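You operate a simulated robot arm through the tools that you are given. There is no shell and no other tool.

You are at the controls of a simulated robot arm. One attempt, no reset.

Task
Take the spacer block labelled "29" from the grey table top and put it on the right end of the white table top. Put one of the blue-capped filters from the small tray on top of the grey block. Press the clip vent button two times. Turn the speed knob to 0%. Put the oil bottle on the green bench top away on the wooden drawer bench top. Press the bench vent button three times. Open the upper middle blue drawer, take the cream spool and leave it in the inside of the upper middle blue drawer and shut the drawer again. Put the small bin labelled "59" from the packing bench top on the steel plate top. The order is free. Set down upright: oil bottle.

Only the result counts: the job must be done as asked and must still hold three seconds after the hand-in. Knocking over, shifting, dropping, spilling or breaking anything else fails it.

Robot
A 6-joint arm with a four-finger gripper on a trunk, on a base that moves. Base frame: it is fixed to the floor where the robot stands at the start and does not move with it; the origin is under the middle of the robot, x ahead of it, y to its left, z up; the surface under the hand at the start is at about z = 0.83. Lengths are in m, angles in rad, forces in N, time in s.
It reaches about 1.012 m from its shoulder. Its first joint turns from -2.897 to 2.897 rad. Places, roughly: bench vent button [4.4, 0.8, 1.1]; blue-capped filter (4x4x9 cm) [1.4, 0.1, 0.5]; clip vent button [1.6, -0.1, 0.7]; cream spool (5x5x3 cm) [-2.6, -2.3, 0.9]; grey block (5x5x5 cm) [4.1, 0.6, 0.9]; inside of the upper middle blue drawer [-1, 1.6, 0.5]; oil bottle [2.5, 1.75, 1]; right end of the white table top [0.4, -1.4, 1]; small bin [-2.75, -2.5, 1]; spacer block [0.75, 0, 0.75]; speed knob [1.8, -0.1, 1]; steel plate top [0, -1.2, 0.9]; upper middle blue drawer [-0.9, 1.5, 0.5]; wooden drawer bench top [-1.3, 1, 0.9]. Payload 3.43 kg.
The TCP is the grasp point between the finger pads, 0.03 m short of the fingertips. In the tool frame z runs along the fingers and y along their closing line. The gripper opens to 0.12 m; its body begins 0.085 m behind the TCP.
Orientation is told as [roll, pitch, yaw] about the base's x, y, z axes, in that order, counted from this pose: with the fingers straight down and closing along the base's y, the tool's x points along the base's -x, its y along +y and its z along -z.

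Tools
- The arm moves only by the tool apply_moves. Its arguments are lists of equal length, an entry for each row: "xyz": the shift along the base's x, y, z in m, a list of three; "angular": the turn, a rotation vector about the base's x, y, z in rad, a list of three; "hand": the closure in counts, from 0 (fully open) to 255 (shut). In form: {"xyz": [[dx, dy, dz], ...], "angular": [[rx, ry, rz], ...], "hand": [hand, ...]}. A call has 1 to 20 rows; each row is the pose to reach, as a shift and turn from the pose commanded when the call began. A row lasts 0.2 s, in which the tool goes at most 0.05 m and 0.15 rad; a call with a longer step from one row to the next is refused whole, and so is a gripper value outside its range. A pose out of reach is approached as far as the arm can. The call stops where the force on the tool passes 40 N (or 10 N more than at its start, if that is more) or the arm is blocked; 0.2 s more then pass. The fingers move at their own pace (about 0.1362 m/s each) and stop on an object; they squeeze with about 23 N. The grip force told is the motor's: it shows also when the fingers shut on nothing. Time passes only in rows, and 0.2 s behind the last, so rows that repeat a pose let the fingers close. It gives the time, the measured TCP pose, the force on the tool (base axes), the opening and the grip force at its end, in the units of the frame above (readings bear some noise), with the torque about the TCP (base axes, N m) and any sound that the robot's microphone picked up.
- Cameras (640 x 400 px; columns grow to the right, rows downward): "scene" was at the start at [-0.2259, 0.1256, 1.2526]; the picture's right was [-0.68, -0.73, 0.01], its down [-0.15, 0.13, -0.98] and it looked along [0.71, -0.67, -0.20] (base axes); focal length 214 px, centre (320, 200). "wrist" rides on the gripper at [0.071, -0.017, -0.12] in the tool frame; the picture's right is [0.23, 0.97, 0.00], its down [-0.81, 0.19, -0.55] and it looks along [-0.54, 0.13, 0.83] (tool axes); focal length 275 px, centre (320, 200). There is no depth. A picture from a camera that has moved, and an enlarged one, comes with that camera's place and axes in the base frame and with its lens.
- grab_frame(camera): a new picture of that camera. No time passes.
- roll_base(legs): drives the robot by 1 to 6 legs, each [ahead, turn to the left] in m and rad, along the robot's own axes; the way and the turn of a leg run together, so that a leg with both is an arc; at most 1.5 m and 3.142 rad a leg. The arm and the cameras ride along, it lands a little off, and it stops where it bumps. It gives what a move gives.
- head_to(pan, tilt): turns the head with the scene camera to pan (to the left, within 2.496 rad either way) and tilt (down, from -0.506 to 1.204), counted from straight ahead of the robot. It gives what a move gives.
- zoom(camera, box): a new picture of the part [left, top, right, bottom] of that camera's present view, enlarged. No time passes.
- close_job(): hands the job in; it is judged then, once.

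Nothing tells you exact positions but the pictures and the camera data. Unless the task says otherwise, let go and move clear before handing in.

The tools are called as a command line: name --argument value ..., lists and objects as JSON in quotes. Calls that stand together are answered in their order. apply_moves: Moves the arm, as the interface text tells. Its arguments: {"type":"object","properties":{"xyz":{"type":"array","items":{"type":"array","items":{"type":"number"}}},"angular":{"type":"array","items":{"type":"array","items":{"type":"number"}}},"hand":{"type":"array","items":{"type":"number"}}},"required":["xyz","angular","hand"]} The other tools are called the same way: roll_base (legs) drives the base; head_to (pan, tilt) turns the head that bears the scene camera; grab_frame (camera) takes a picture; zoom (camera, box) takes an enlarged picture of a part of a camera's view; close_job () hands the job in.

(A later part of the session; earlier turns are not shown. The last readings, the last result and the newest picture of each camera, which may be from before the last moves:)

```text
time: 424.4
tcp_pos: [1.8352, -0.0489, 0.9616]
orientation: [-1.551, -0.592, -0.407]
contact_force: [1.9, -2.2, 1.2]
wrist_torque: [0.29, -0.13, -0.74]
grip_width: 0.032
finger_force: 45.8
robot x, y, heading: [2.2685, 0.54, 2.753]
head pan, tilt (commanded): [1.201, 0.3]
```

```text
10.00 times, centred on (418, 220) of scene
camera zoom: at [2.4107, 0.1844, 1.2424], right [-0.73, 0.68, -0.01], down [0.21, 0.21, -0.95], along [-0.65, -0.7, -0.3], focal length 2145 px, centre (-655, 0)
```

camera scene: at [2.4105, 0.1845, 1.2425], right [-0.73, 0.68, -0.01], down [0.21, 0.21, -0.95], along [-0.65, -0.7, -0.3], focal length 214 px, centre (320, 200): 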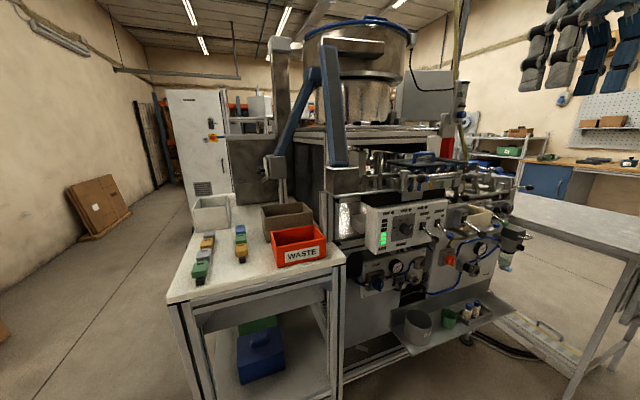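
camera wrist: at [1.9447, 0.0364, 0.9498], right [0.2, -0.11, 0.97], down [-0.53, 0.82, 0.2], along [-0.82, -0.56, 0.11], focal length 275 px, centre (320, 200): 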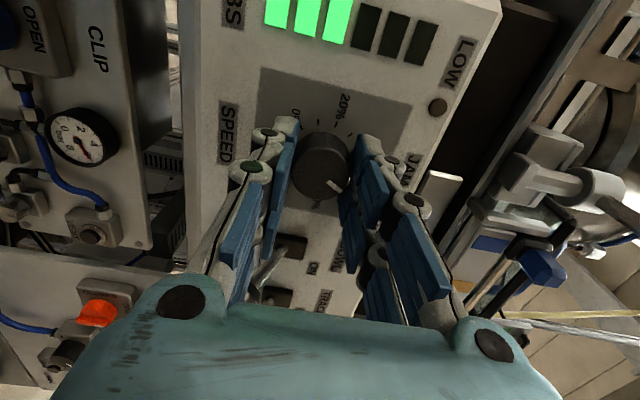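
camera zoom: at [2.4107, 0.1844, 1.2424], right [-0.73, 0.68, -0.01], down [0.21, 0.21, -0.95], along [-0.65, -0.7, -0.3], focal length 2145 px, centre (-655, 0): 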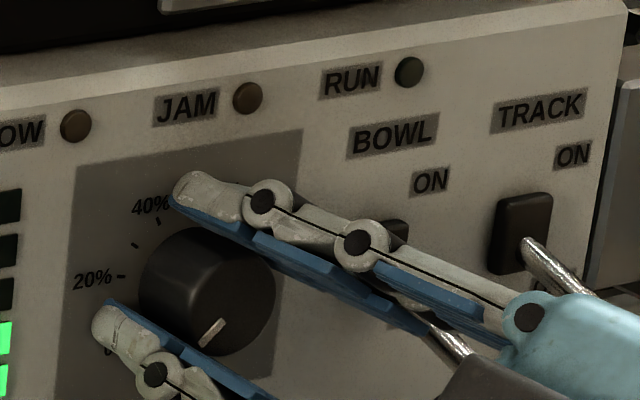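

The pointer is near the bottom-left. I release slightly, retreat and check the reading.

apply_moves --xyz '[[0, 0, 0], [0, 0, 0], [0.0077, 0.0184, 0], [0.0155, 0.0369, 0], [0.0232, 0.0553, 0], [0.0271, 0.0645, 0]]' --angular '[[0, 0, 0], [0, 0, 0], [0, 0, 0], [0, 0, 0], [0, 0, 0], [0, 0, 0]]' --hand '[170, 155, 155, 155, 155, 155]'

zoom --camera "wrist" --box '[270, 60, 370, 150]'

zoom --camera "scene" --box '[395, 200, 440, 240]'

```text
time: 425.8
tcp_pos: [1.8614, 0.0145, 0.9624]
orientation: [-1.55, -0.592, -0.409]
contact_force: [-0.5, 0.0, 0.0]
wrist_torque: [0.03, -0.01, -0.02]
grip_width: 0.0471
finger_force: 0.0
robot x, y, heading: [2.28, 0.5415, 2.762]
head pan, tilt (commanded): [1.201, 0.3]
```

```text
4.44 times, centred on (320, 105) of wrist
camera zoom: at [1.8447, 0.153, 0.9404], right [0.33, -0.12, -0.94], down [0.93, 0.2, 0.3], along [0.15, -0.97, 0.18], focal length 1224 px, centre (320, 622)
```

zoom: 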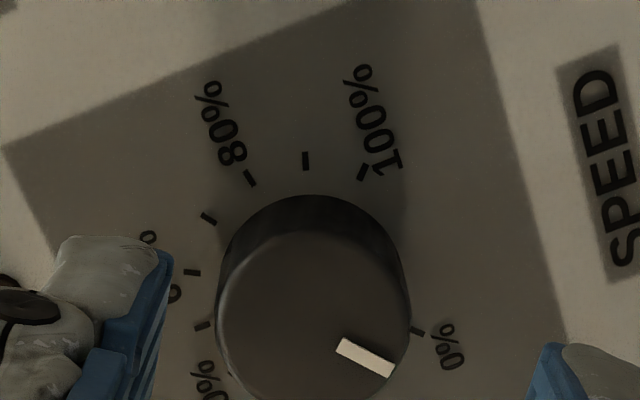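

```text
10.00 times, centred on (418, 220) of scene
camera zoom: at [2.4107, 0.1845, 1.2425], right [-0.73, 0.68, -0.01], down [0.21, 0.21, -0.95], along [-0.65, -0.7, -0.3], focal length 2145 px, centre (-655, 0)
```

zoom: 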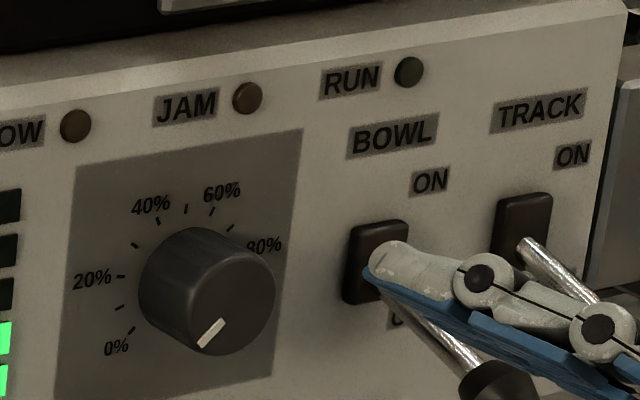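

The pointer reads about 0-1%, effectively on the 0% mark. Next the CLIP VENT button: I retreat, roll the hand back, close the fingers and tilt 40° down toward it.

apply_moves --xyz '[[0.016, 0.039, 0], [0.033, 0.078, 0], [0.033, 0.078, 0], [0.033, 0.078, 0], [0.033, 0.078, 0], [0.033, 0.078, 0], [0.033, 0.078, 0], [0.033, 0.078, 0]]' --angular '[[0, 0, 0], [0, 0, 0], [-0.054, -0.129, -0.0024], [-0.108, -0.258, -0.005], [-0.162, -0.387, -0.007], [-0.217, -0.516, -0.0094], [-0.271, -0.645, -0.012], [-0.325, -0.775, -0.014]]' --hand '[155, 155, 155, 180, 200, 255, 255, 255]'

grab_frame --camera "wrist"

```text
time: 427.6
tcp_pos: [1.8937, 0.094, 0.9628]
orientation: [-1.451, -1.434, -0.515]
contact_force: [0.2, 0.0, -0.2]
wrist_torque: [-0.01, 0.0, -0.02]
grip_width: 0.0
finger_force: 22.9
robot x, y, heading: [2.2754, 0.538, 2.759]
head pan, tilt (commanded): [1.201, 0.3]
```

```text
taken
camera wrist: at [1.9164, 0.2156, 0.8982], right [0.86, -0.36, -0.36], down [0.48, 0.38, 0.79], along [-0.14, -0.85, 0.5], focal length 275 px, centre (320, 200)
```

wrist: 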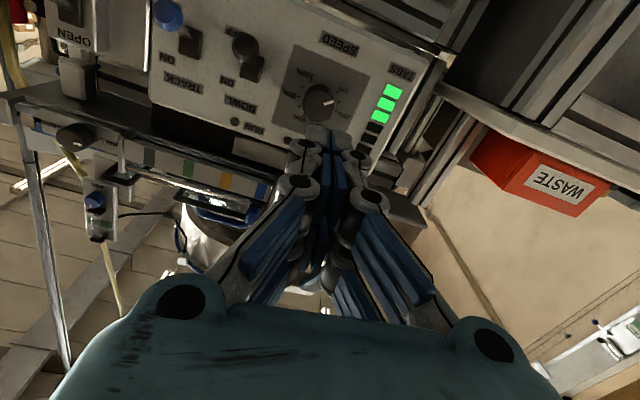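

zoom --camera "wrist" --box '[270, 60, 370, 140]'

apply_moves --xyz '[[-0.0291, 0.0059, -0.0233], [-0.0582, 0.0118, -0.0466], [-0.0873, 0.0178, -0.07], [-0.1164, 0.0237, -0.093], [-0.1455, 0.0296, -0.116], [-0.1746, 0.0356, -0.14], [-0.2037, 0.0415, -0.163]]' --angular '[[0.092, -0.0387, 0], [0.184, -0.0774, 0], [0.276, -0.116, 0], [0.369, -0.155, 0], [0.461, -0.194, 0], [0.553, -0.232, 0], [0.645, -0.271, 0]]' --hand '[255, 255, 255, 255, 255, 255, 255]'

grab_frame --camera "wrist"

grab_frame --camera "scene"

```text
5.00 times, centred on (320, 100) of wrist
camera zoom: at [1.9164, 0.2156, 0.8982], right [0.86, -0.36, -0.36], down [0.48, 0.38, 0.79], along [-0.14, -0.85, 0.5], focal length 1376 px, centre (320, 700)
```

zoom: 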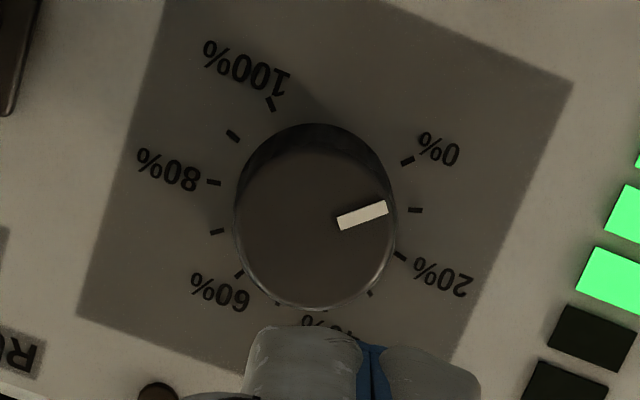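

```text
time: 429.2
tcp_pos: [1.6921, 0.1339, 0.7998]
orientation: [-0.155, -0.845, -1.76]
contact_force: [-0.4, 0.2, -0.9]
wrist_torque: [-0.04, -0.02, 0.0]
grip_width: 0.0
finger_force: 23.0
robot x, y, heading: [2.2764, 0.5413, 2.759]
head pan, tilt (commanded): [1.201, 0.3]
```

```text
taken
camera wrist: at [1.7189, 0.2698, 0.8297], right [0.95, -0.14, -0.27], down [0.24, -0.2, 0.95], along [-0.19, -0.97, -0.16], focal length 275 px, centre (320, 200)
```

wrist: 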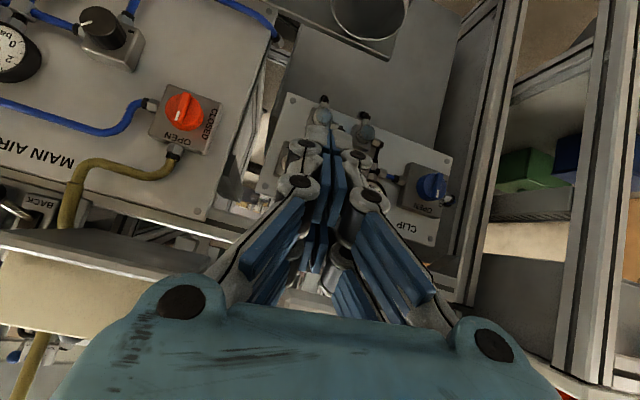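

```text
taken
camera scene: at [2.4108, 0.1845, 1.2425], right [-0.73, 0.68, -0.01], down [0.21, 0.21, -0.95], along [-0.65, -0.7, -0.3], focal length 214 px, centre (320, 200)
```

scene: 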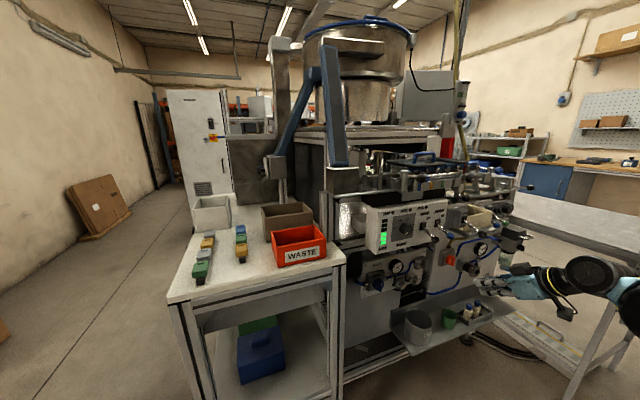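

zoom --camera "wrist" --box '[250, 80, 400, 200]'

zoom --camera "scene" --box '[350, 230, 450, 310]'

```text
3.33 times, centred on (325, 140) of wrist
camera zoom: at [1.7189, 0.2698, 0.8297], right [0.95, -0.14, -0.27], down [0.24, -0.2, 0.95], along [-0.19, -0.97, -0.16], focal length 918 px, centre (303, 400)
```

zoom: 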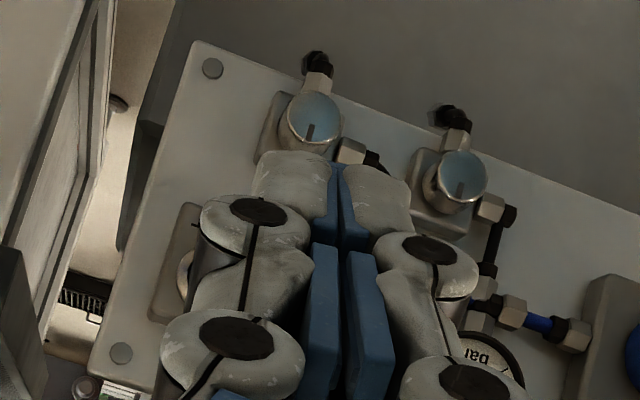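

```text
5.00 times, centred on (400, 270) of scene
camera zoom: at [2.4108, 0.1845, 1.2425], right [-0.73, 0.68, -0.01], down [0.21, 0.21, -0.95], along [-0.65, -0.7, -0.3], focal length 1072 px, centre (-80, -150)
```

zoom: 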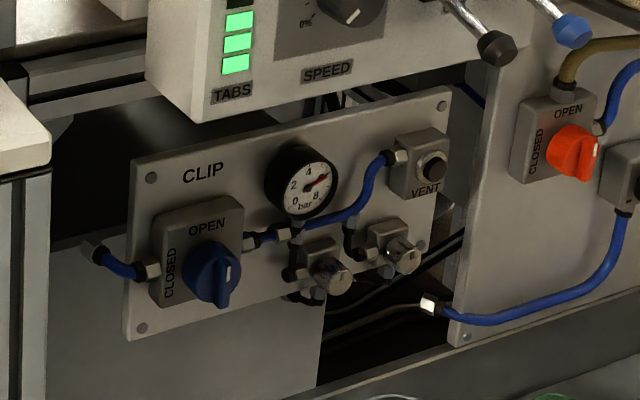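

VENT is at about (1.602, -0.08, 0.734). I move the closed fingertips to a point 4 cm in front of it.

apply_moves --xyz '[[-0.01, -0.02, -0.02], [-0.02, -0.045, -0.04], [-0.035, -0.075, -0.055], [-0.048, -0.105, -0.065], [-0.0626, -0.1379, -0.067]]' --angular '[[0, 0, 0], [0, 0, 0], [0, 0, 0], [0, 0, 0], [0, 0, 0]]' --hand '[255, 255, 255, 255, 255]'

grab_frame --camera "wrist"

zoom --camera "scene" --box '[390, 220, 490, 300]'

```text
time: 430.4
tcp_pos: [1.6285, -0.0036, 0.7309]
orientation: [-0.157, -0.844, -1.761]
contact_force: [-0.3, -0.8, 1.1]
wrist_torque: [0.05, 0.03, 0.0]
grip_width: 0.0004
finger_force: 23.4
robot x, y, heading: [2.2721, 0.5386, 2.76]
head pan, tilt (commanded): [1.201, 0.3]
```

```text
taken
camera wrist: at [1.6563, 0.1314, 0.7602], right [0.95, -0.14, -0.27], down [0.24, -0.2, 0.95], along [-0.19, -0.97, -0.16], focal length 275 px, centre (320, 200)
```

wrist: 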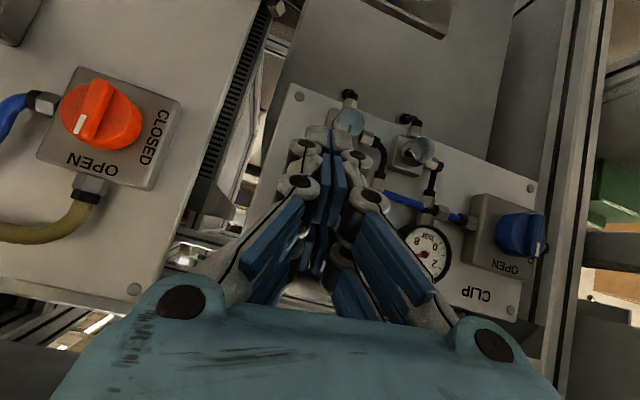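

```text
5.00 times, centred on (440, 260) of scene
camera zoom: at [2.4107, 0.1845, 1.2425], right [-0.73, 0.68, -0.01], down [0.21, 0.21, -0.95], along [-0.65, -0.7, -0.3], focal length 1072 px, centre (-280, -100)
```

zoom: 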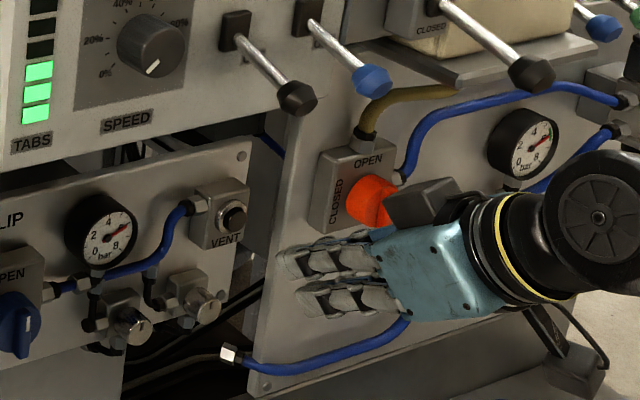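

The tips line up with the button. I raise 3 mm and creep forward, watching force and sound.

apply_moves --xyz '[[-0.0058, -0.0138, 0.003], [-0.0097, -0.023, 0.003], [-0.0116, -0.0277, 0.003], [-0.0128, -0.0304, 0.003]]' --angular '[[0, 0, 0], [0, 0, 0], [0, 0, 0], [0, 0, 0]]' --hand '[255, 255, 255, 255]'

zoom --camera "scene" --box '[400, 230, 460, 280]'

```text
time: 431.4
tcp_pos: [1.6157, -0.0333, 0.735]
orientation: [-0.155, -0.845, -1.758]
contact_force: [1.0, 1.0, -1.0]
wrist_torque: [0.02, 0.0, 0.0]
grip_width: 0.0004
finger_force: 22.8
robot x, y, heading: [2.2755, 0.5418, 2.757]
head pan, tilt (commanded): [1.201, 0.3]
```

```text
8.00 times, centred on (430, 255) of scene
camera zoom: at [2.4106, 0.1844, 1.2425], right [-0.73, 0.68, -0.01], down [0.21, 0.21, -0.95], along [-0.65, -0.7, -0.3], focal length 1716 px, centre (-560, -240)
```

zoom: 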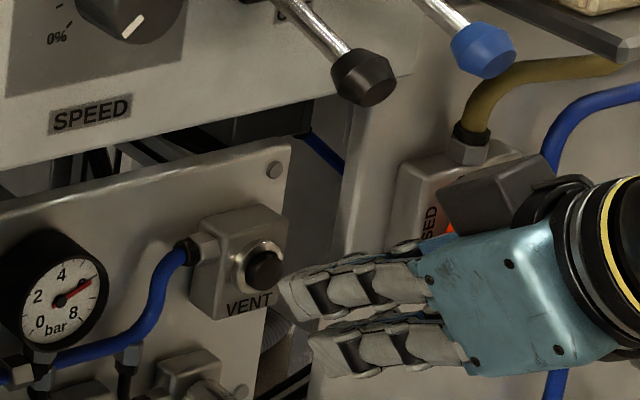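

The tip is right at the button but slightly low. I raise 5 mm and press.

apply_moves --xyz '[[0, 0, 0.005], [-0.0016, -0.0037, 0.005], [-0.0027, -0.0065, 0.005]]' --angular '[[0, 0, 0], [0, 0, 0], [0, 0, 0]]' --hand '[255, 255, 255]'

zoom --camera "scene" --box '[400, 230, 460, 280]'

```text
time: 432.2
tcp_pos: [1.6135, -0.0409, 0.7413]
orientation: [-0.155, -0.845, -1.759]
contact_force: [0.3, 0.1, -0.5]
wrist_torque: [0.0, 0.02, -0.04]
grip_width: 0.0002
finger_force: 23.6
robot x, y, heading: [2.2751, 0.5374, 2.76]
head pan, tilt (commanded): [1.201, 0.3]
```

```text
8.00 times, centred on (430, 255) of scene
camera zoom: at [2.4106, 0.1844, 1.2425], right [-0.73, 0.68, -0.01], down [0.21, 0.21, -0.95], along [-0.65, -0.7, -0.3], focal length 1716 px, centre (-560, -240)
```

zoom: 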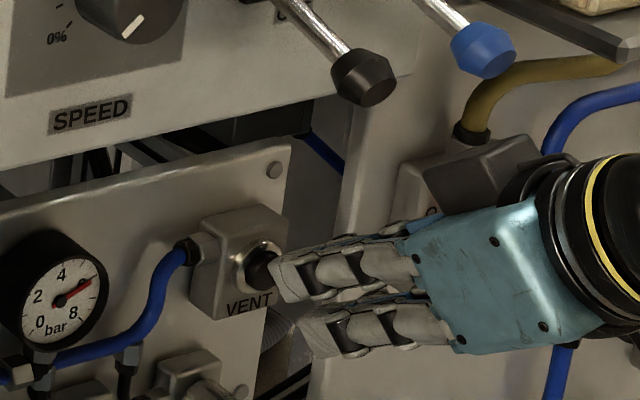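

apply_moves --xyz '[[-0.0008, -0.0018, 0], [-0.0016, -0.0037, 0], [-0.0023, -0.0055, 0]]' --angular '[[0, 0, 0], [0, 0, 0], [0, 0, 0]]' --hand '[255, 255, 255]'

zoom --camera "scene" --box '[400, 230, 460, 280]'

```text
time: 433.0
tcp_pos: [1.6104, -0.0451, 0.7397]
orientation: [-0.156, -0.845, -1.759]
contact_force: [0.4, 2.6, 0.9]
wrist_torque: [-0.03, -0.01, -0.04]
grip_width: 0.006
finger_force: 33.4
robot x, y, heading: [2.2756, 0.5388, 2.76]
head pan, tilt (commanded): [1.201, 0.3]
heard: click
```

```text
8.00 times, centred on (430, 255) of scene
camera zoom: at [2.4106, 0.1845, 1.2425], right [-0.73, 0.68, -0.01], down [0.21, 0.21, -0.95], along [-0.65, -0.7, -0.3], focal length 1716 px, centre (-560, -240)
```

zoom: 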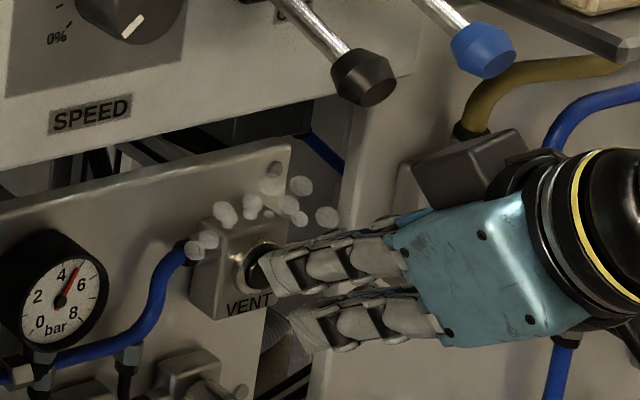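

Heard a click and air vents: one press. I retreat a centimetre to release, then press a second time.

apply_moves --xyz '[[0.0019, 0.0046, 0], [0.0039, 0.0092, 0], [0.0058, 0.0138, 0], [0.0058, 0.0138, 0]]' --angular '[[0, 0, 0], [0, 0, 0], [0, 0, 0], [0, 0, 0]]' --hand '[255, 255, 255, 255]'

zoom --camera "scene" --box '[400, 230, 460, 280]'

```text
time: 434.0
tcp_pos: [1.6153, -0.0316, 0.7408]
orientation: [-0.155, -0.845, -1.76]
contact_force: [-0.5, 0.4, -0.3]
wrist_torque: [0.0, 0.0, -0.04]
grip_width: 0.0002
finger_force: 33.5
robot x, y, heading: [2.2779, 0.538, 2.761]
head pan, tilt (commanded): [1.201, 0.3]
```

```text
8.00 times, centred on (430, 255) of scene
camera zoom: at [2.4106, 0.1844, 1.2425], right [-0.73, 0.68, -0.01], down [0.21, 0.21, -0.95], along [-0.65, -0.7, -0.3], focal length 1716 px, centre (-560, -240)
```

zoom: 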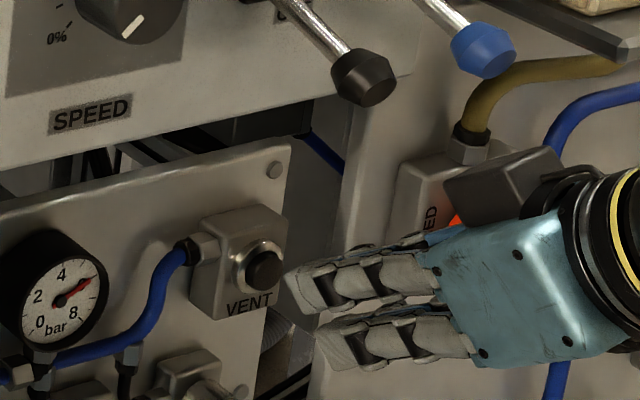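

apply_moves --xyz '[[-0.0024, -0.0057, 0], [-0.0039, -0.0092, 0], [-0.0049, -0.0117, 0], [-0.0058, -0.0138, 0], [-0.0058, -0.0138, 0]]' --angular '[[0, 0, 0], [0, 0, 0], [0, 0, 0], [0, 0, 0], [0, 0, 0]]' --hand '[255, 255, 255, 255, 255]'

zoom --camera "scene" --box '[400, 230, 460, 280]'

```text
time: 435.2
tcp_pos: [1.6109, -0.0463, 0.74]
orientation: [-0.156, -0.846, -1.759]
contact_force: [-0.1, 2.9, 0.5]
wrist_torque: [-0.04, -0.02, -0.05]
grip_width: 0.0061
finger_force: 33.2
robot x, y, heading: [2.2766, 0.5363, 2.76]
head pan, tilt (commanded): [1.201, 0.3]
heard: click
```

```text
8.00 times, centred on (430, 255) of scene
camera zoom: at [2.4106, 0.1845, 1.2425], right [-0.73, 0.68, -0.01], down [0.21, 0.21, -0.95], along [-0.65, -0.7, -0.3], focal length 1716 px, centre (-560, -240)
```

zoom: 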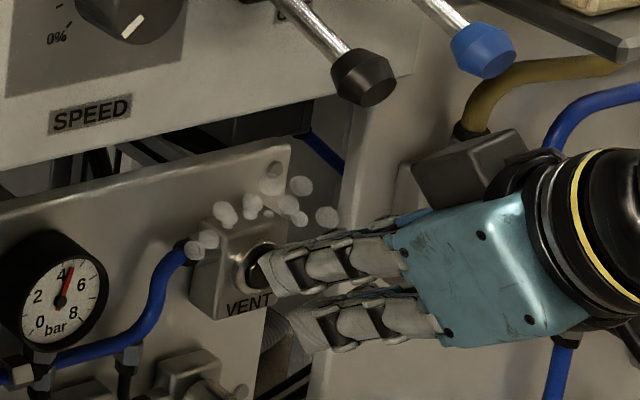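

Second click heard - CLIP VENT done. I retreat and re-check the knob reading.

apply_moves --xyz '[[0.0058, 0.0138, 0], [0.0155, 0.037, 0], [0.031, 0.074, 0.01], [0.0465, 0.11, 0.02], [0.06, 0.145, 0.03]]' --angular '[[0, 0, 0], [0, 0, 0], [0, 0, 0], [0, 0, 0], [0, 0, 0]]' --hand '[255, 255, 255, 255, 255]'

zoom --camera "scene" --box '[390, 195, 440, 240]'

zoom --camera "scene" --box '[400, 230, 460, 280]'

```text
time: 436.4
tcp_pos: [1.6717, 0.0994, 0.7708]
orientation: [-0.155, -0.846, -1.761]
contact_force: [-0.8, -0.8, 0.4]
wrist_torque: [0.01, -0.04, -0.01]
grip_width: 0.0002
finger_force: 33.2
robot x, y, heading: [2.2767, 0.5372, 2.765]
head pan, tilt (commanded): [1.201, 0.3]
```

```text
8.89 times, centred on (415, 218) of scene
camera zoom: at [2.4105, 0.1844, 1.2425], right [-0.73, 0.68, -0.01], down [0.21, 0.21, -0.95], along [-0.65, -0.7, -0.3], focal length 1906 px, centre (-524, 44)
```

zoom: 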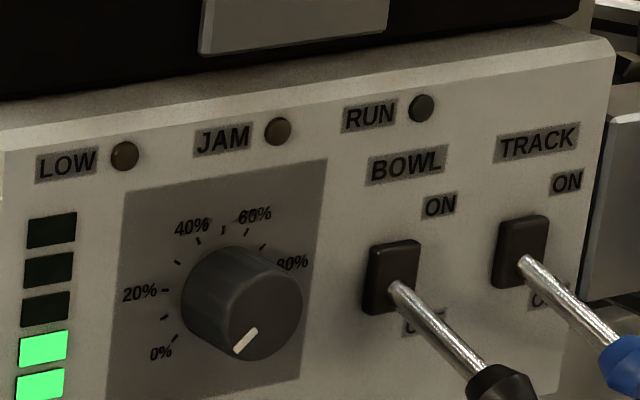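

```text
8.00 times, centred on (430, 255) of scene
camera zoom: at [2.4105, 0.1844, 1.2425], right [-0.73, 0.68, -0.01], down [0.21, 0.21, -0.95], along [-0.65, -0.7, -0.3], focal length 1716 px, centre (-560, -240)
```

zoom: 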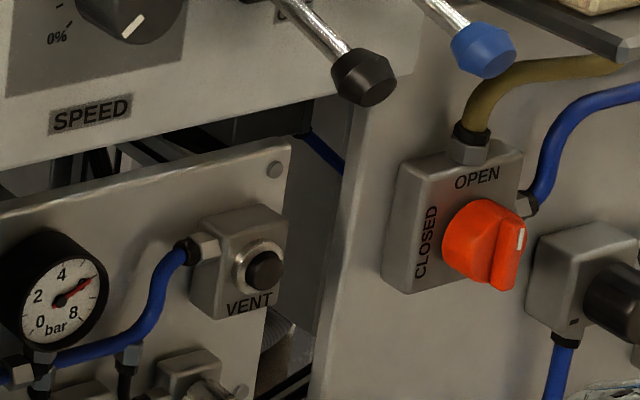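

The knob sits on 0% and the VENT is done. Now the filters: I zoom in on their tray.

head_to --pan 0.9 --tilt 0.5

grab_frame --camera "scene"

zoom --camera "scene" --box '[340, 200, 460, 300]'

grab_frame --camera "wrist"

```text
time: 437.2
tcp_pos: [1.6712, 0.0985, 0.7702]
orientation: [-0.155, -0.846, -1.759]
contact_force: [0.6, -0.2, -0.9]
wrist_torque: [0.0, -0.02, 0.0]
grip_width: 0.0
finger_force: 33.4
robot x, y, heading: [2.273, 0.5385, 2.759]
head pan, tilt (commanded): [0.901, 0.499]
```

```text
taken
camera scene: at [2.3956, 0.2074, 1.2238], right [-0.5, 0.87, -0.01], down [0.43, 0.23, -0.87], along [-0.76, -0.44, -0.49], focal length 214 px, centre (320, 200)
```

scene: 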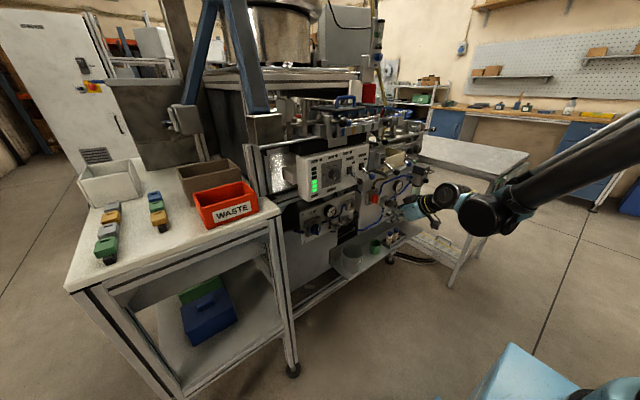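

```text
4.00 times, centred on (400, 250) of scene
camera zoom: at [2.3956, 0.2074, 1.2238], right [-0.5, 0.87, -0.01], down [0.43, 0.23, -0.87], along [-0.76, -0.44, -0.49], focal length 858 px, centre (0, 0)
```

zoom: 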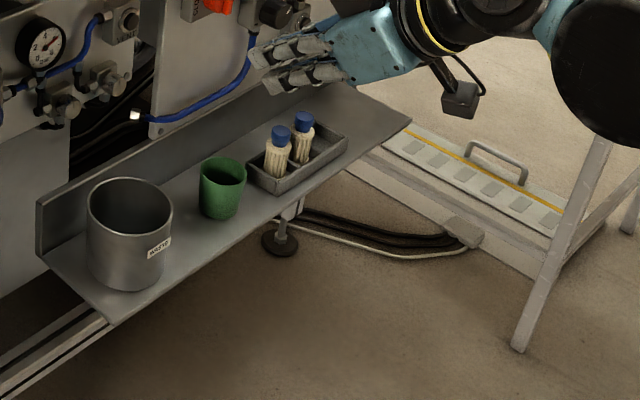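

```text
taken
camera wrist: at [1.6985, 0.2347, 0.7998], right [0.95, -0.14, -0.27], down [0.24, -0.2, 0.95], along [-0.19, -0.97, -0.16], focal length 275 px, centre (320, 200)
```

wrist: 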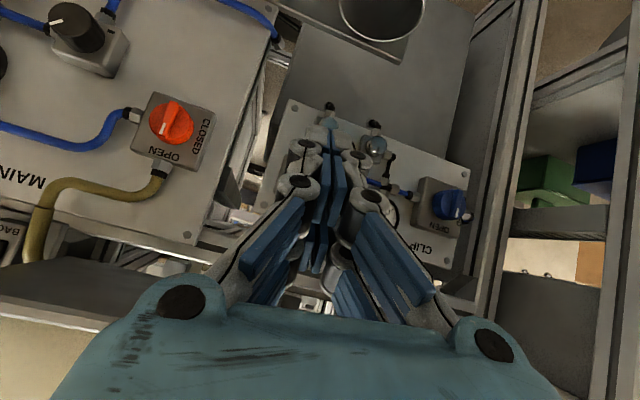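

I can see both filters; the middle one (B) is near (1.352, 0.089), cap top at z≈0.487. I retract the hand upright and high, then roll forward along the aisle to reach it well away from the levers.

apply_moves --xyz '[[0.012, 0.03, 0.01], [0.024, 0.06, 0.03], [0.045, 0.08, 0.06], [0.07, 0.09, 0.095], [0.095, 0.095, 0.135], [0.12, 0.1, 0.175], [0.145, 0.1, 0.215], [0.165, 0.1, 0.255], [0.185, 0.1, 0.3], [0.205, 0.1, 0.345], [0.22, 0.1, 0.39], [0.235, 0.1, 0.435], [0.245, 0.1, 0.48]]' --angular '[[0, 0, 0], [0, 0, 0], [0.073, -0.023, -0.008], [0.146, -0.046, -0.016], [0.219, -0.069, -0.024], [0.292, -0.092, -0.0315], [0.365, -0.115, -0.039], [0.438, -0.138, -0.047], [0.511, -0.161, -0.055], [0.584, -0.184, -0.063], [0.657, -0.207, -0.071], [0.73, -0.23, -0.079], [0.803, -0.253, -0.087]]' --hand '[255, 255, 255, 255, 255, 200, 100, 0, 0, 0, 0, 0, 0]'

grab_frame --camera "scene"

```text
time: 440.0
tcp_pos: [1.916, 0.2032, 1.2487]
orientation: [-0.103, -0.002, -1.876]
contact_force: [-0.1, 0.1, -0.5]
wrist_torque: [0.0, 0.0, 0.01]
grip_width: 0.12
finger_force: 0.0
robot x, y, heading: [2.2752, 0.5401, 2.756]
head pan, tilt (commanded): [0.901, 0.499]
```

```text
taken
camera scene: at [2.3956, 0.2076, 1.2238], right [-0.49, 0.87, -0.01], down [0.43, 0.23, -0.87], along [-0.76, -0.44, -0.49], focal length 214 px, centre (320, 200)
```

scene: 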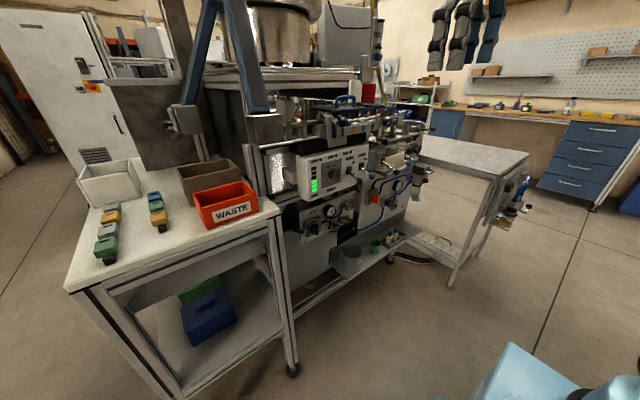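

roll_base --legs '[[0.55, -0.02]]'

head_to --pan 1.5 --tilt 0.6

grab_frame --camera "scene"

grab_frame --camera "wrist"

```text
time: 443.1
tcp_pos: [1.4016, 0.4245, 1.2482]
orientation: [-0.103, -0.006, -1.902]
contact_force: [0.5, -0.2, 0.1]
wrist_torque: [0.01, 0.01, 0.01]
grip_width: 0.1201
finger_force: 0.1
robot x, y, heading: [1.7693, 0.7519, 2.728]
head pan, tilt (commanded): [0.901, 0.499]
```

```text
time: 444.1
tcp_pos: [1.4165, 0.4186, 1.2501]
orientation: [-0.117, -0.004, -1.904]
contact_force: [-0.3, 0.3, 0.8]
wrist_torque: [0.01, 0.0, 0.01]
grip_width: 0.12
finger_force: 0.1
robot x, y, heading: [1.768, 0.7482, 2.735]
head pan, tilt (commanded): [1.499, 0.6]
```

```text
taken
camera scene: at [1.9213, 0.3798, 1.2153], right [-0.89, 0.46, -0.01], down [0.27, 0.5, -0.82], along [-0.38, -0.73, -0.57], focal length 214 px, centre (320, 200)
```

scene: 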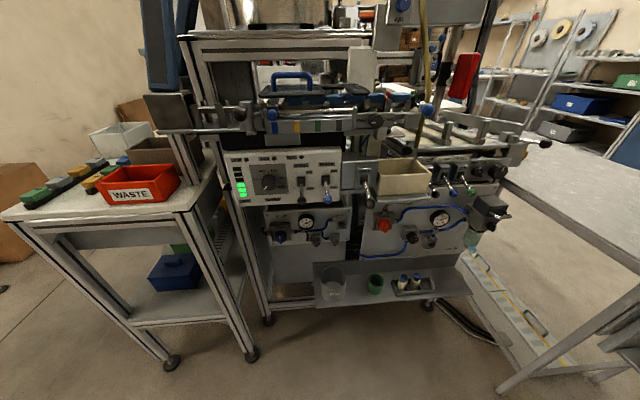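

```text
taken
camera wrist: at [1.436, 0.4867, 1.3743], right [0.99, -0.1, -0.11], down [-0.02, -0.85, 0.53], along [-0.15, -0.52, -0.84], focal length 275 px, centre (320, 200)
```

wrist: 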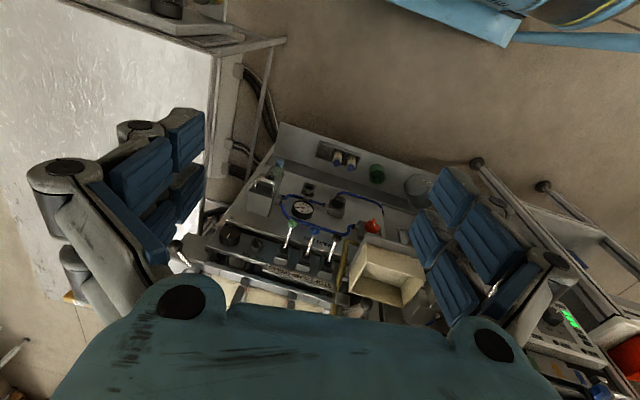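

zoom --camera "scene" --box '[240, 155, 300, 205]'

zoom --camera "scene" --box '[360, 250, 460, 320]'

zoom --camera "wrist" --box '[260, 110, 420, 230]'

```text
8.00 times, centred on (270, 180) of scene
camera zoom: at [1.9213, 0.3798, 1.2153], right [-0.89, 0.46, -0.01], down [0.27, 0.5, -0.82], along [-0.38, -0.73, -0.57], focal length 1716 px, centre (720, 360)
```

zoom: 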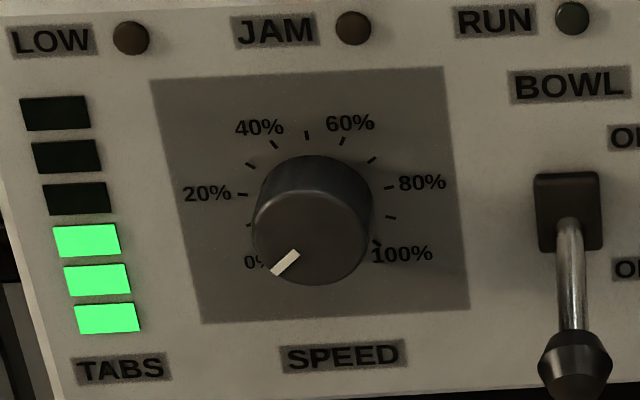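

```text
5.71 times, centred on (410, 285) of scene
camera zoom: at [1.9213, 0.3798, 1.2153], right [-0.89, 0.46, -0.01], down [0.27, 0.5, -0.82], along [-0.38, -0.73, -0.57], focal length 1226 px, centre (-194, -286)
```

zoom: 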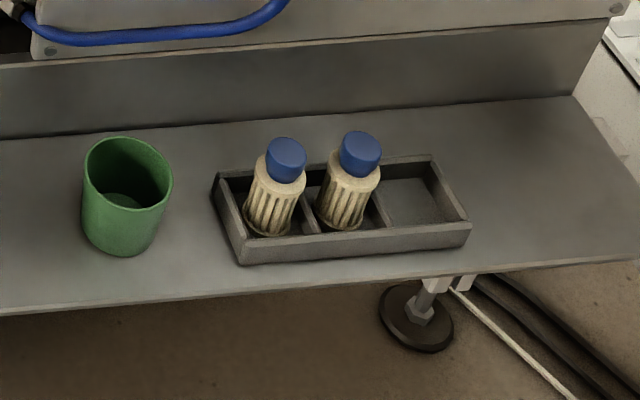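

```text
3.33 times, centred on (340, 170) of wrist
camera zoom: at [1.436, 0.4867, 1.3743], right [0.99, -0.1, -0.11], down [-0.02, -0.85, 0.53], along [-0.15, -0.52, -0.84], focal length 918 px, centre (253, 300)
```

zoom: 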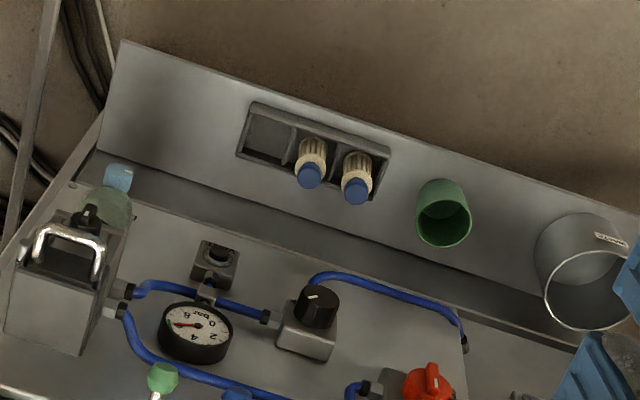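

The knob clearly points at 0%. For filter B the lever balls hang close above it, so I'll come in from the front with the hand turned to close front-to-back and leaning back 12°. First I level and turn the hand.

apply_moves --xyz '[[0, 0, 0], [0, 0, 0]]' --angular '[[-0.019, -0.055, 0], [-0.038, -0.1106, 0]]' --hand '[0, 0]'

apply_moves --xyz '[[0.002, -0.01, -0.018], [0.004, -0.02, -0.036], [0.006, -0.032, -0.054], [0.008, -0.043, -0.072], [0.01, -0.054, -0.09], [0.012, -0.066, -0.108], [0.014, -0.077, -0.126], [0.016, -0.088, -0.144], [0.018, -0.1, -0.162], [0.019, -0.111, -0.18], [0.02, -0.123, -0.2]]' --angular '[[0, 0, 0.137], [0, 0, 0.274], [0, 0, 0.411], [0, 0, 0.548], [0, 0, 0.685], [0, 0, 0.822], [0, 0, 0.959], [0, 0, 1.096], [0, 0, 1.233], [0, 0, 1.37], [0, 0, 1.507]]' --hand '[0, 0, 0, 0, 0, 0, 40, 80, 106, 106, 106]'

grab_frame --camera "wrist"

grab_frame --camera "scene"

```text
time: 444.8
tcp_pos: [1.4157, 0.4184, 1.2509]
orientation: [0.002, -0.003, -1.901]
contact_force: [-0.2, -0.2, -0.6]
wrist_torque: [-0.01, 0.0, 0.01]
grip_width: 0.1201
finger_force: 0.0
robot x, y, heading: [1.7688, 0.7547, 2.73]
head pan, tilt (commanded): [1.499, 0.6]
```

```text
time: 447.1
tcp_pos: [1.4365, 0.2951, 1.0504]
orientation: [-0.001, -0.004, -0.393]
contact_force: [-0.1, -0.2, -0.5]
wrist_torque: [0.01, 0.02, 0.03]
grip_width: 0.0703
finger_force: 0.1
robot x, y, heading: [1.7693, 0.7492, 2.729]
head pan, tilt (commanded): [1.499, 0.6]
```

```text
taken
camera wrist: at [1.3631, 0.3075, 1.173], right [0.16, 0.99, 0.0], down [0.82, -0.13, 0.56], along [0.55, -0.09, -0.83], focal length 275 px, centre (320, 200)
```

wrist: 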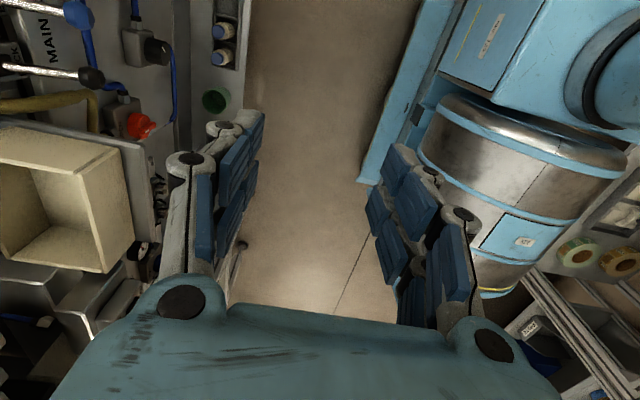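

```text
taken
camera scene: at [1.9212, 0.3797, 1.2153], right [-0.89, 0.46, -0.01], down [0.27, 0.5, -0.82], along [-0.38, -0.73, -0.57], focal length 214 px, centre (320, 200)
```

scene: 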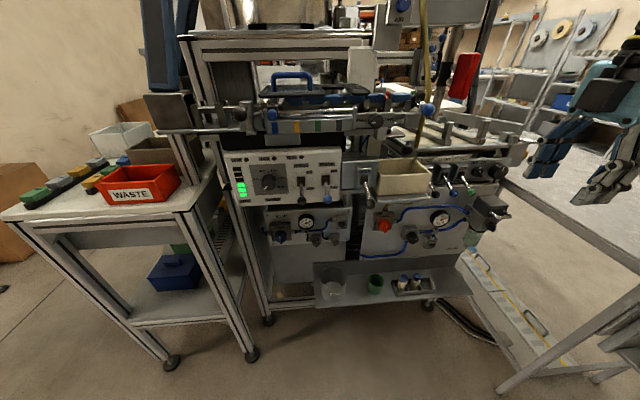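

apply_moves --xyz '[[0, 0, -0.045], [-0.001, -0.003, -0.09], [-0.002, -0.006, -0.135], [-0.003, -0.009, -0.18], [-0.004, -0.012, -0.225], [-0.005, -0.015, -0.27], [-0.0071, -0.0177, -0.3], [-0.013, -0.032, -0.335], [-0.02, -0.05, -0.365], [-0.028, -0.068, -0.395], [-0.0381, -0.0915, -0.43]]' --angular '[[0, 0, 0], [0, 0, 0], [-0.024, 0.01, 0], [-0.048, 0.02, 0], [-0.073, 0.03, 0], [-0.097, 0.041, 0], [-0.121, 0.051, 0], [-0.146, 0.061, 0], [-0.17, 0.071, 0], [-0.194, 0.081, 0], [-0.194, 0.081, 0]]' --hand '[106, 106, 106, 106, 106, 106, 106, 106, 106, 106, 106]'

grab_frame --camera "wrist"

zoom --camera "scene" --box '[340, 140, 540, 320]'

```text
time: 449.6
tcp_pos: [1.3987, 0.2012, 0.6203]
orientation: [-0.209, -0.005, -0.397]
contact_force: [0.0, -0.2, -0.3]
wrist_torque: [-0.02, 0.05, 0.03]
grip_width: 0.07
finger_force: 0.1
robot x, y, heading: [1.7682, 0.7521, 2.729]
head pan, tilt (commanded): [1.499, 0.6]
```

```text
taken
camera wrist: at [1.3351, 0.2372, 0.7431], right [0.16, 0.97, -0.2], down [0.86, -0.03, 0.5], along [0.48, -0.25, -0.84], focal length 275 px, centre (320, 200)
```

wrist: 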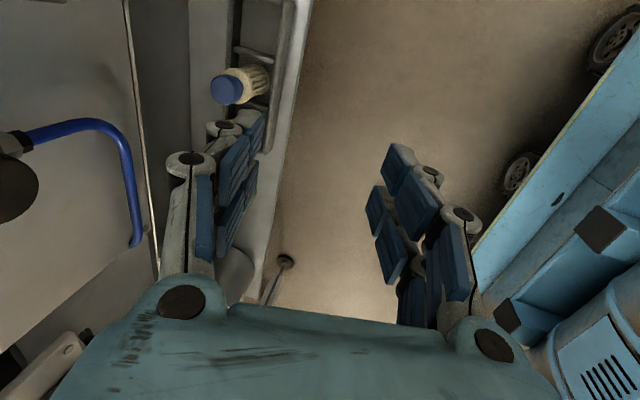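

```text
2.22 times, centred on (440, 230) of scene
camera zoom: at [1.9214, 0.3797, 1.2153], right [-0.89, 0.46, -0.01], down [0.27, 0.5, -0.82], along [-0.38, -0.73, -0.57], focal length 477 px, centre (53, 133)
```

zoom: 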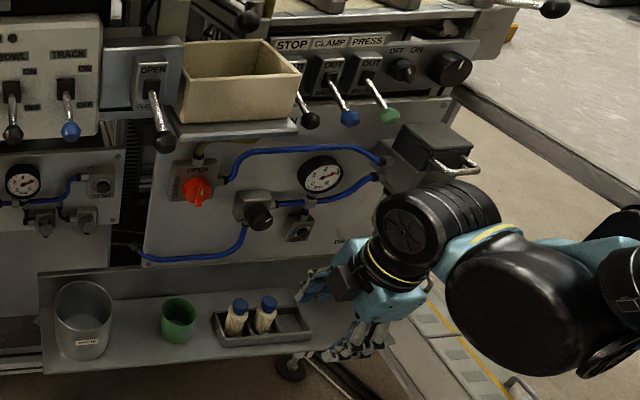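

The hand is lined up with filter B. I move in over it.

apply_moves --xyz '[[-0.012, -0.027, -0.03], [-0.023, -0.054, -0.055], [-0.035, -0.081, -0.066], [-0.0467, -0.1082, -0.069]]' --angular '[[0, 0, 0], [0, 0, 0], [0, 0, 0], [0, 0, 0]]' --hand '[106, 106, 106, 106]'

grab_frame --camera "wrist"

zoom --camera "scene" --box '[360, 150, 500, 310]'

```text
time: 450.6
tcp_pos: [1.3515, 0.0946, 0.5521]
orientation: [-0.21, -0.005, -0.395]
contact_force: [0.1, 0.1, 0.5]
wrist_torque: [0.0, 0.03, -0.04]
grip_width: 0.0701
finger_force: 0.1
robot x, y, heading: [1.7674, 0.7478, 2.732]
head pan, tilt (commanded): [1.499, 0.6]
```

```text
taken
camera wrist: at [1.2873, 0.13, 0.6751], right [0.16, 0.97, -0.2], down [0.86, -0.03, 0.5], along [0.48, -0.25, -0.84], focal length 275 px, centre (320, 200)
```

wrist: 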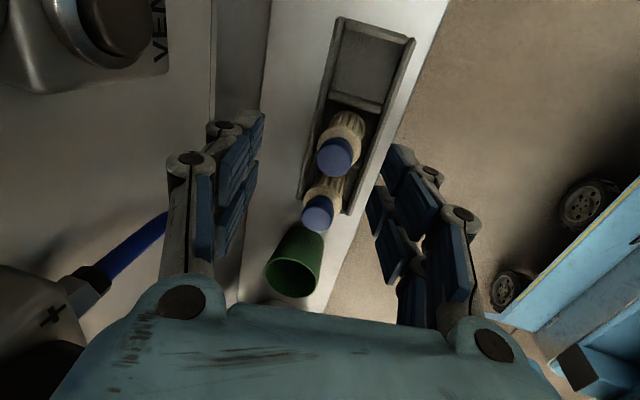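

```text
2.50 times, centred on (430, 230) of scene
camera zoom: at [1.9214, 0.3796, 1.2153], right [-0.89, 0.46, -0.01], down [0.27, 0.5, -0.82], along [-0.38, -0.73, -0.57], focal length 536 px, centre (45, 125)
```

zoom: 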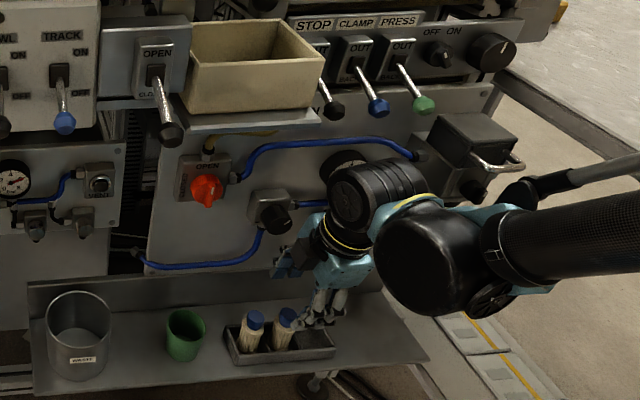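

apply_moves --xyz '[[0.001, 0, -0.02], [0.0015, 0, -0.04], [0.0015, 0, -0.055]]' --angular '[[0, 0, 0], [0, 0, 0], [0, 0, 0]]' --hand '[106, 106, 106]'

grab_frame --camera "wrist"

zoom --camera "scene" --box '[380, 230, 460, 310]'

```text
time: 451.4
tcp_pos: [1.3538, 0.0942, 0.4956]
orientation: [-0.21, -0.003, -0.399]
contact_force: [0.0, 0.0, 0.5]
wrist_torque: [-0.01, 0.0, 0.01]
grip_width: 0.07
finger_force: 0.2
robot x, y, heading: [1.773, 0.7487, 2.734]
head pan, tilt (commanded): [1.499, 0.6]
```

```text
taken
camera wrist: at [1.2902, 0.1289, 0.6201], right [0.16, 0.97, -0.2], down [0.86, -0.03, 0.5], along [0.48, -0.25, -0.84], focal length 275 px, centre (320, 200)
```

wrist: 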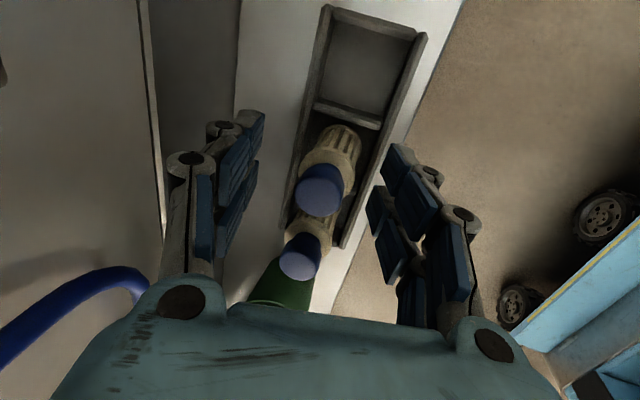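

```text
5.00 times, centred on (420, 270) of scene
camera zoom: at [1.9213, 0.3796, 1.2153], right [-0.89, 0.46, -0.01], down [0.27, 0.5, -0.82], along [-0.38, -0.73, -0.57], focal length 1072 px, centre (-180, -150)
```

zoom: 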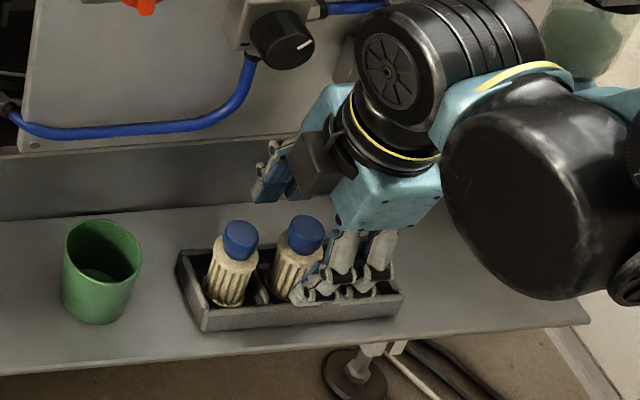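

zoom --camera "scene" --box '[400, 255, 450, 300]'

zoom --camera "wrist" --box '[230, 90, 450, 270]'

```text
8.89 times, centred on (425, 278) of scene
camera zoom: at [1.9213, 0.3796, 1.2153], right [-0.89, 0.46, -0.01], down [0.27, 0.5, -0.82], along [-0.38, -0.73, -0.57], focal length 1906 px, centre (-613, -489)
```

zoom: 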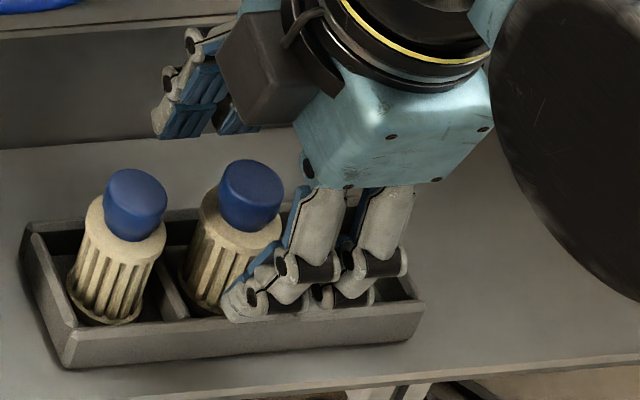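

```text
2.22 times, centred on (340, 180) of wrist
camera zoom: at [1.2902, 0.1289, 0.6201], right [0.16, 0.97, -0.2], down [0.86, -0.03, 0.5], along [0.48, -0.25, -0.84], focal length 612 px, centre (276, 244)
```

zoom: 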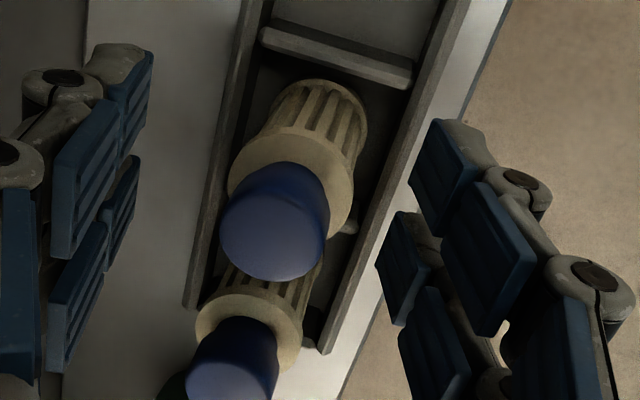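

The views suggest B is about 1 cm further along the tray than the grasp centre and slightly lower. I adjust and close gently.

apply_moves --xyz '[[0.005, -0.002, -0.006], [0.01, -0.0043, -0.013], [0.01, -0.0043, -0.013], [0.01, -0.0043, -0.013], [0.01, -0.0043, -0.013]]' --angular '[[0, 0, 0], [0, 0, 0], [0, 0, 0], [0, 0, 0], [0, 0, 0]]' --hand '[106, 106, 130, 150, 150]'

zoom --camera "wrist" --box '[230, 90, 450, 270]'

zoom --camera "scene" --box '[400, 255, 450, 300]'

```text
time: 452.6
tcp_pos: [1.3629, 0.0892, 0.4851]
orientation: [-0.209, -0.004, -0.396]
contact_force: [0.1, 0.3, -0.4]
wrist_torque: [0.0, -0.01, 0.03]
grip_width: 0.0494
finger_force: 0.1
robot x, y, heading: [1.7695, 0.7519, 2.732]
head pan, tilt (commanded): [1.499, 0.6]
```

```text
2.22 times, centred on (340, 180) of wrist
camera zoom: at [1.2996, 0.125, 0.6075], right [0.16, 0.97, -0.2], down [0.86, -0.03, 0.5], along [0.48, -0.25, -0.84], focal length 612 px, centre (276, 244)
```

zoom: 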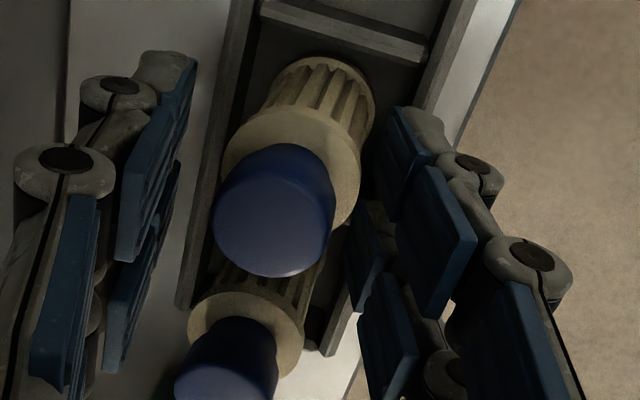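

```text
8.89 times, centred on (425, 278) of scene
camera zoom: at [1.9213, 0.3796, 1.2153], right [-0.89, 0.46, -0.01], down [0.27, 0.5, -0.82], along [-0.38, -0.73, -0.57], focal length 1906 px, centre (-613, -489)
```

zoom: 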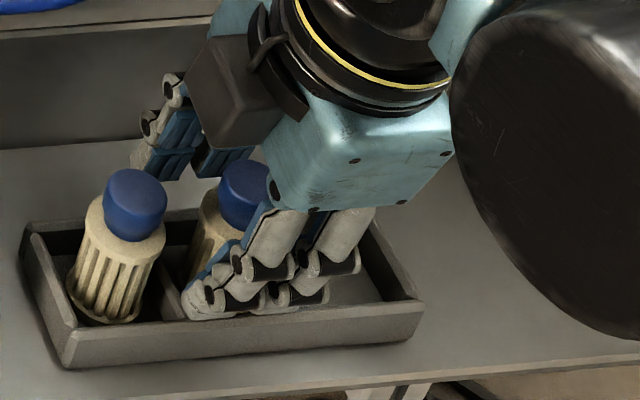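

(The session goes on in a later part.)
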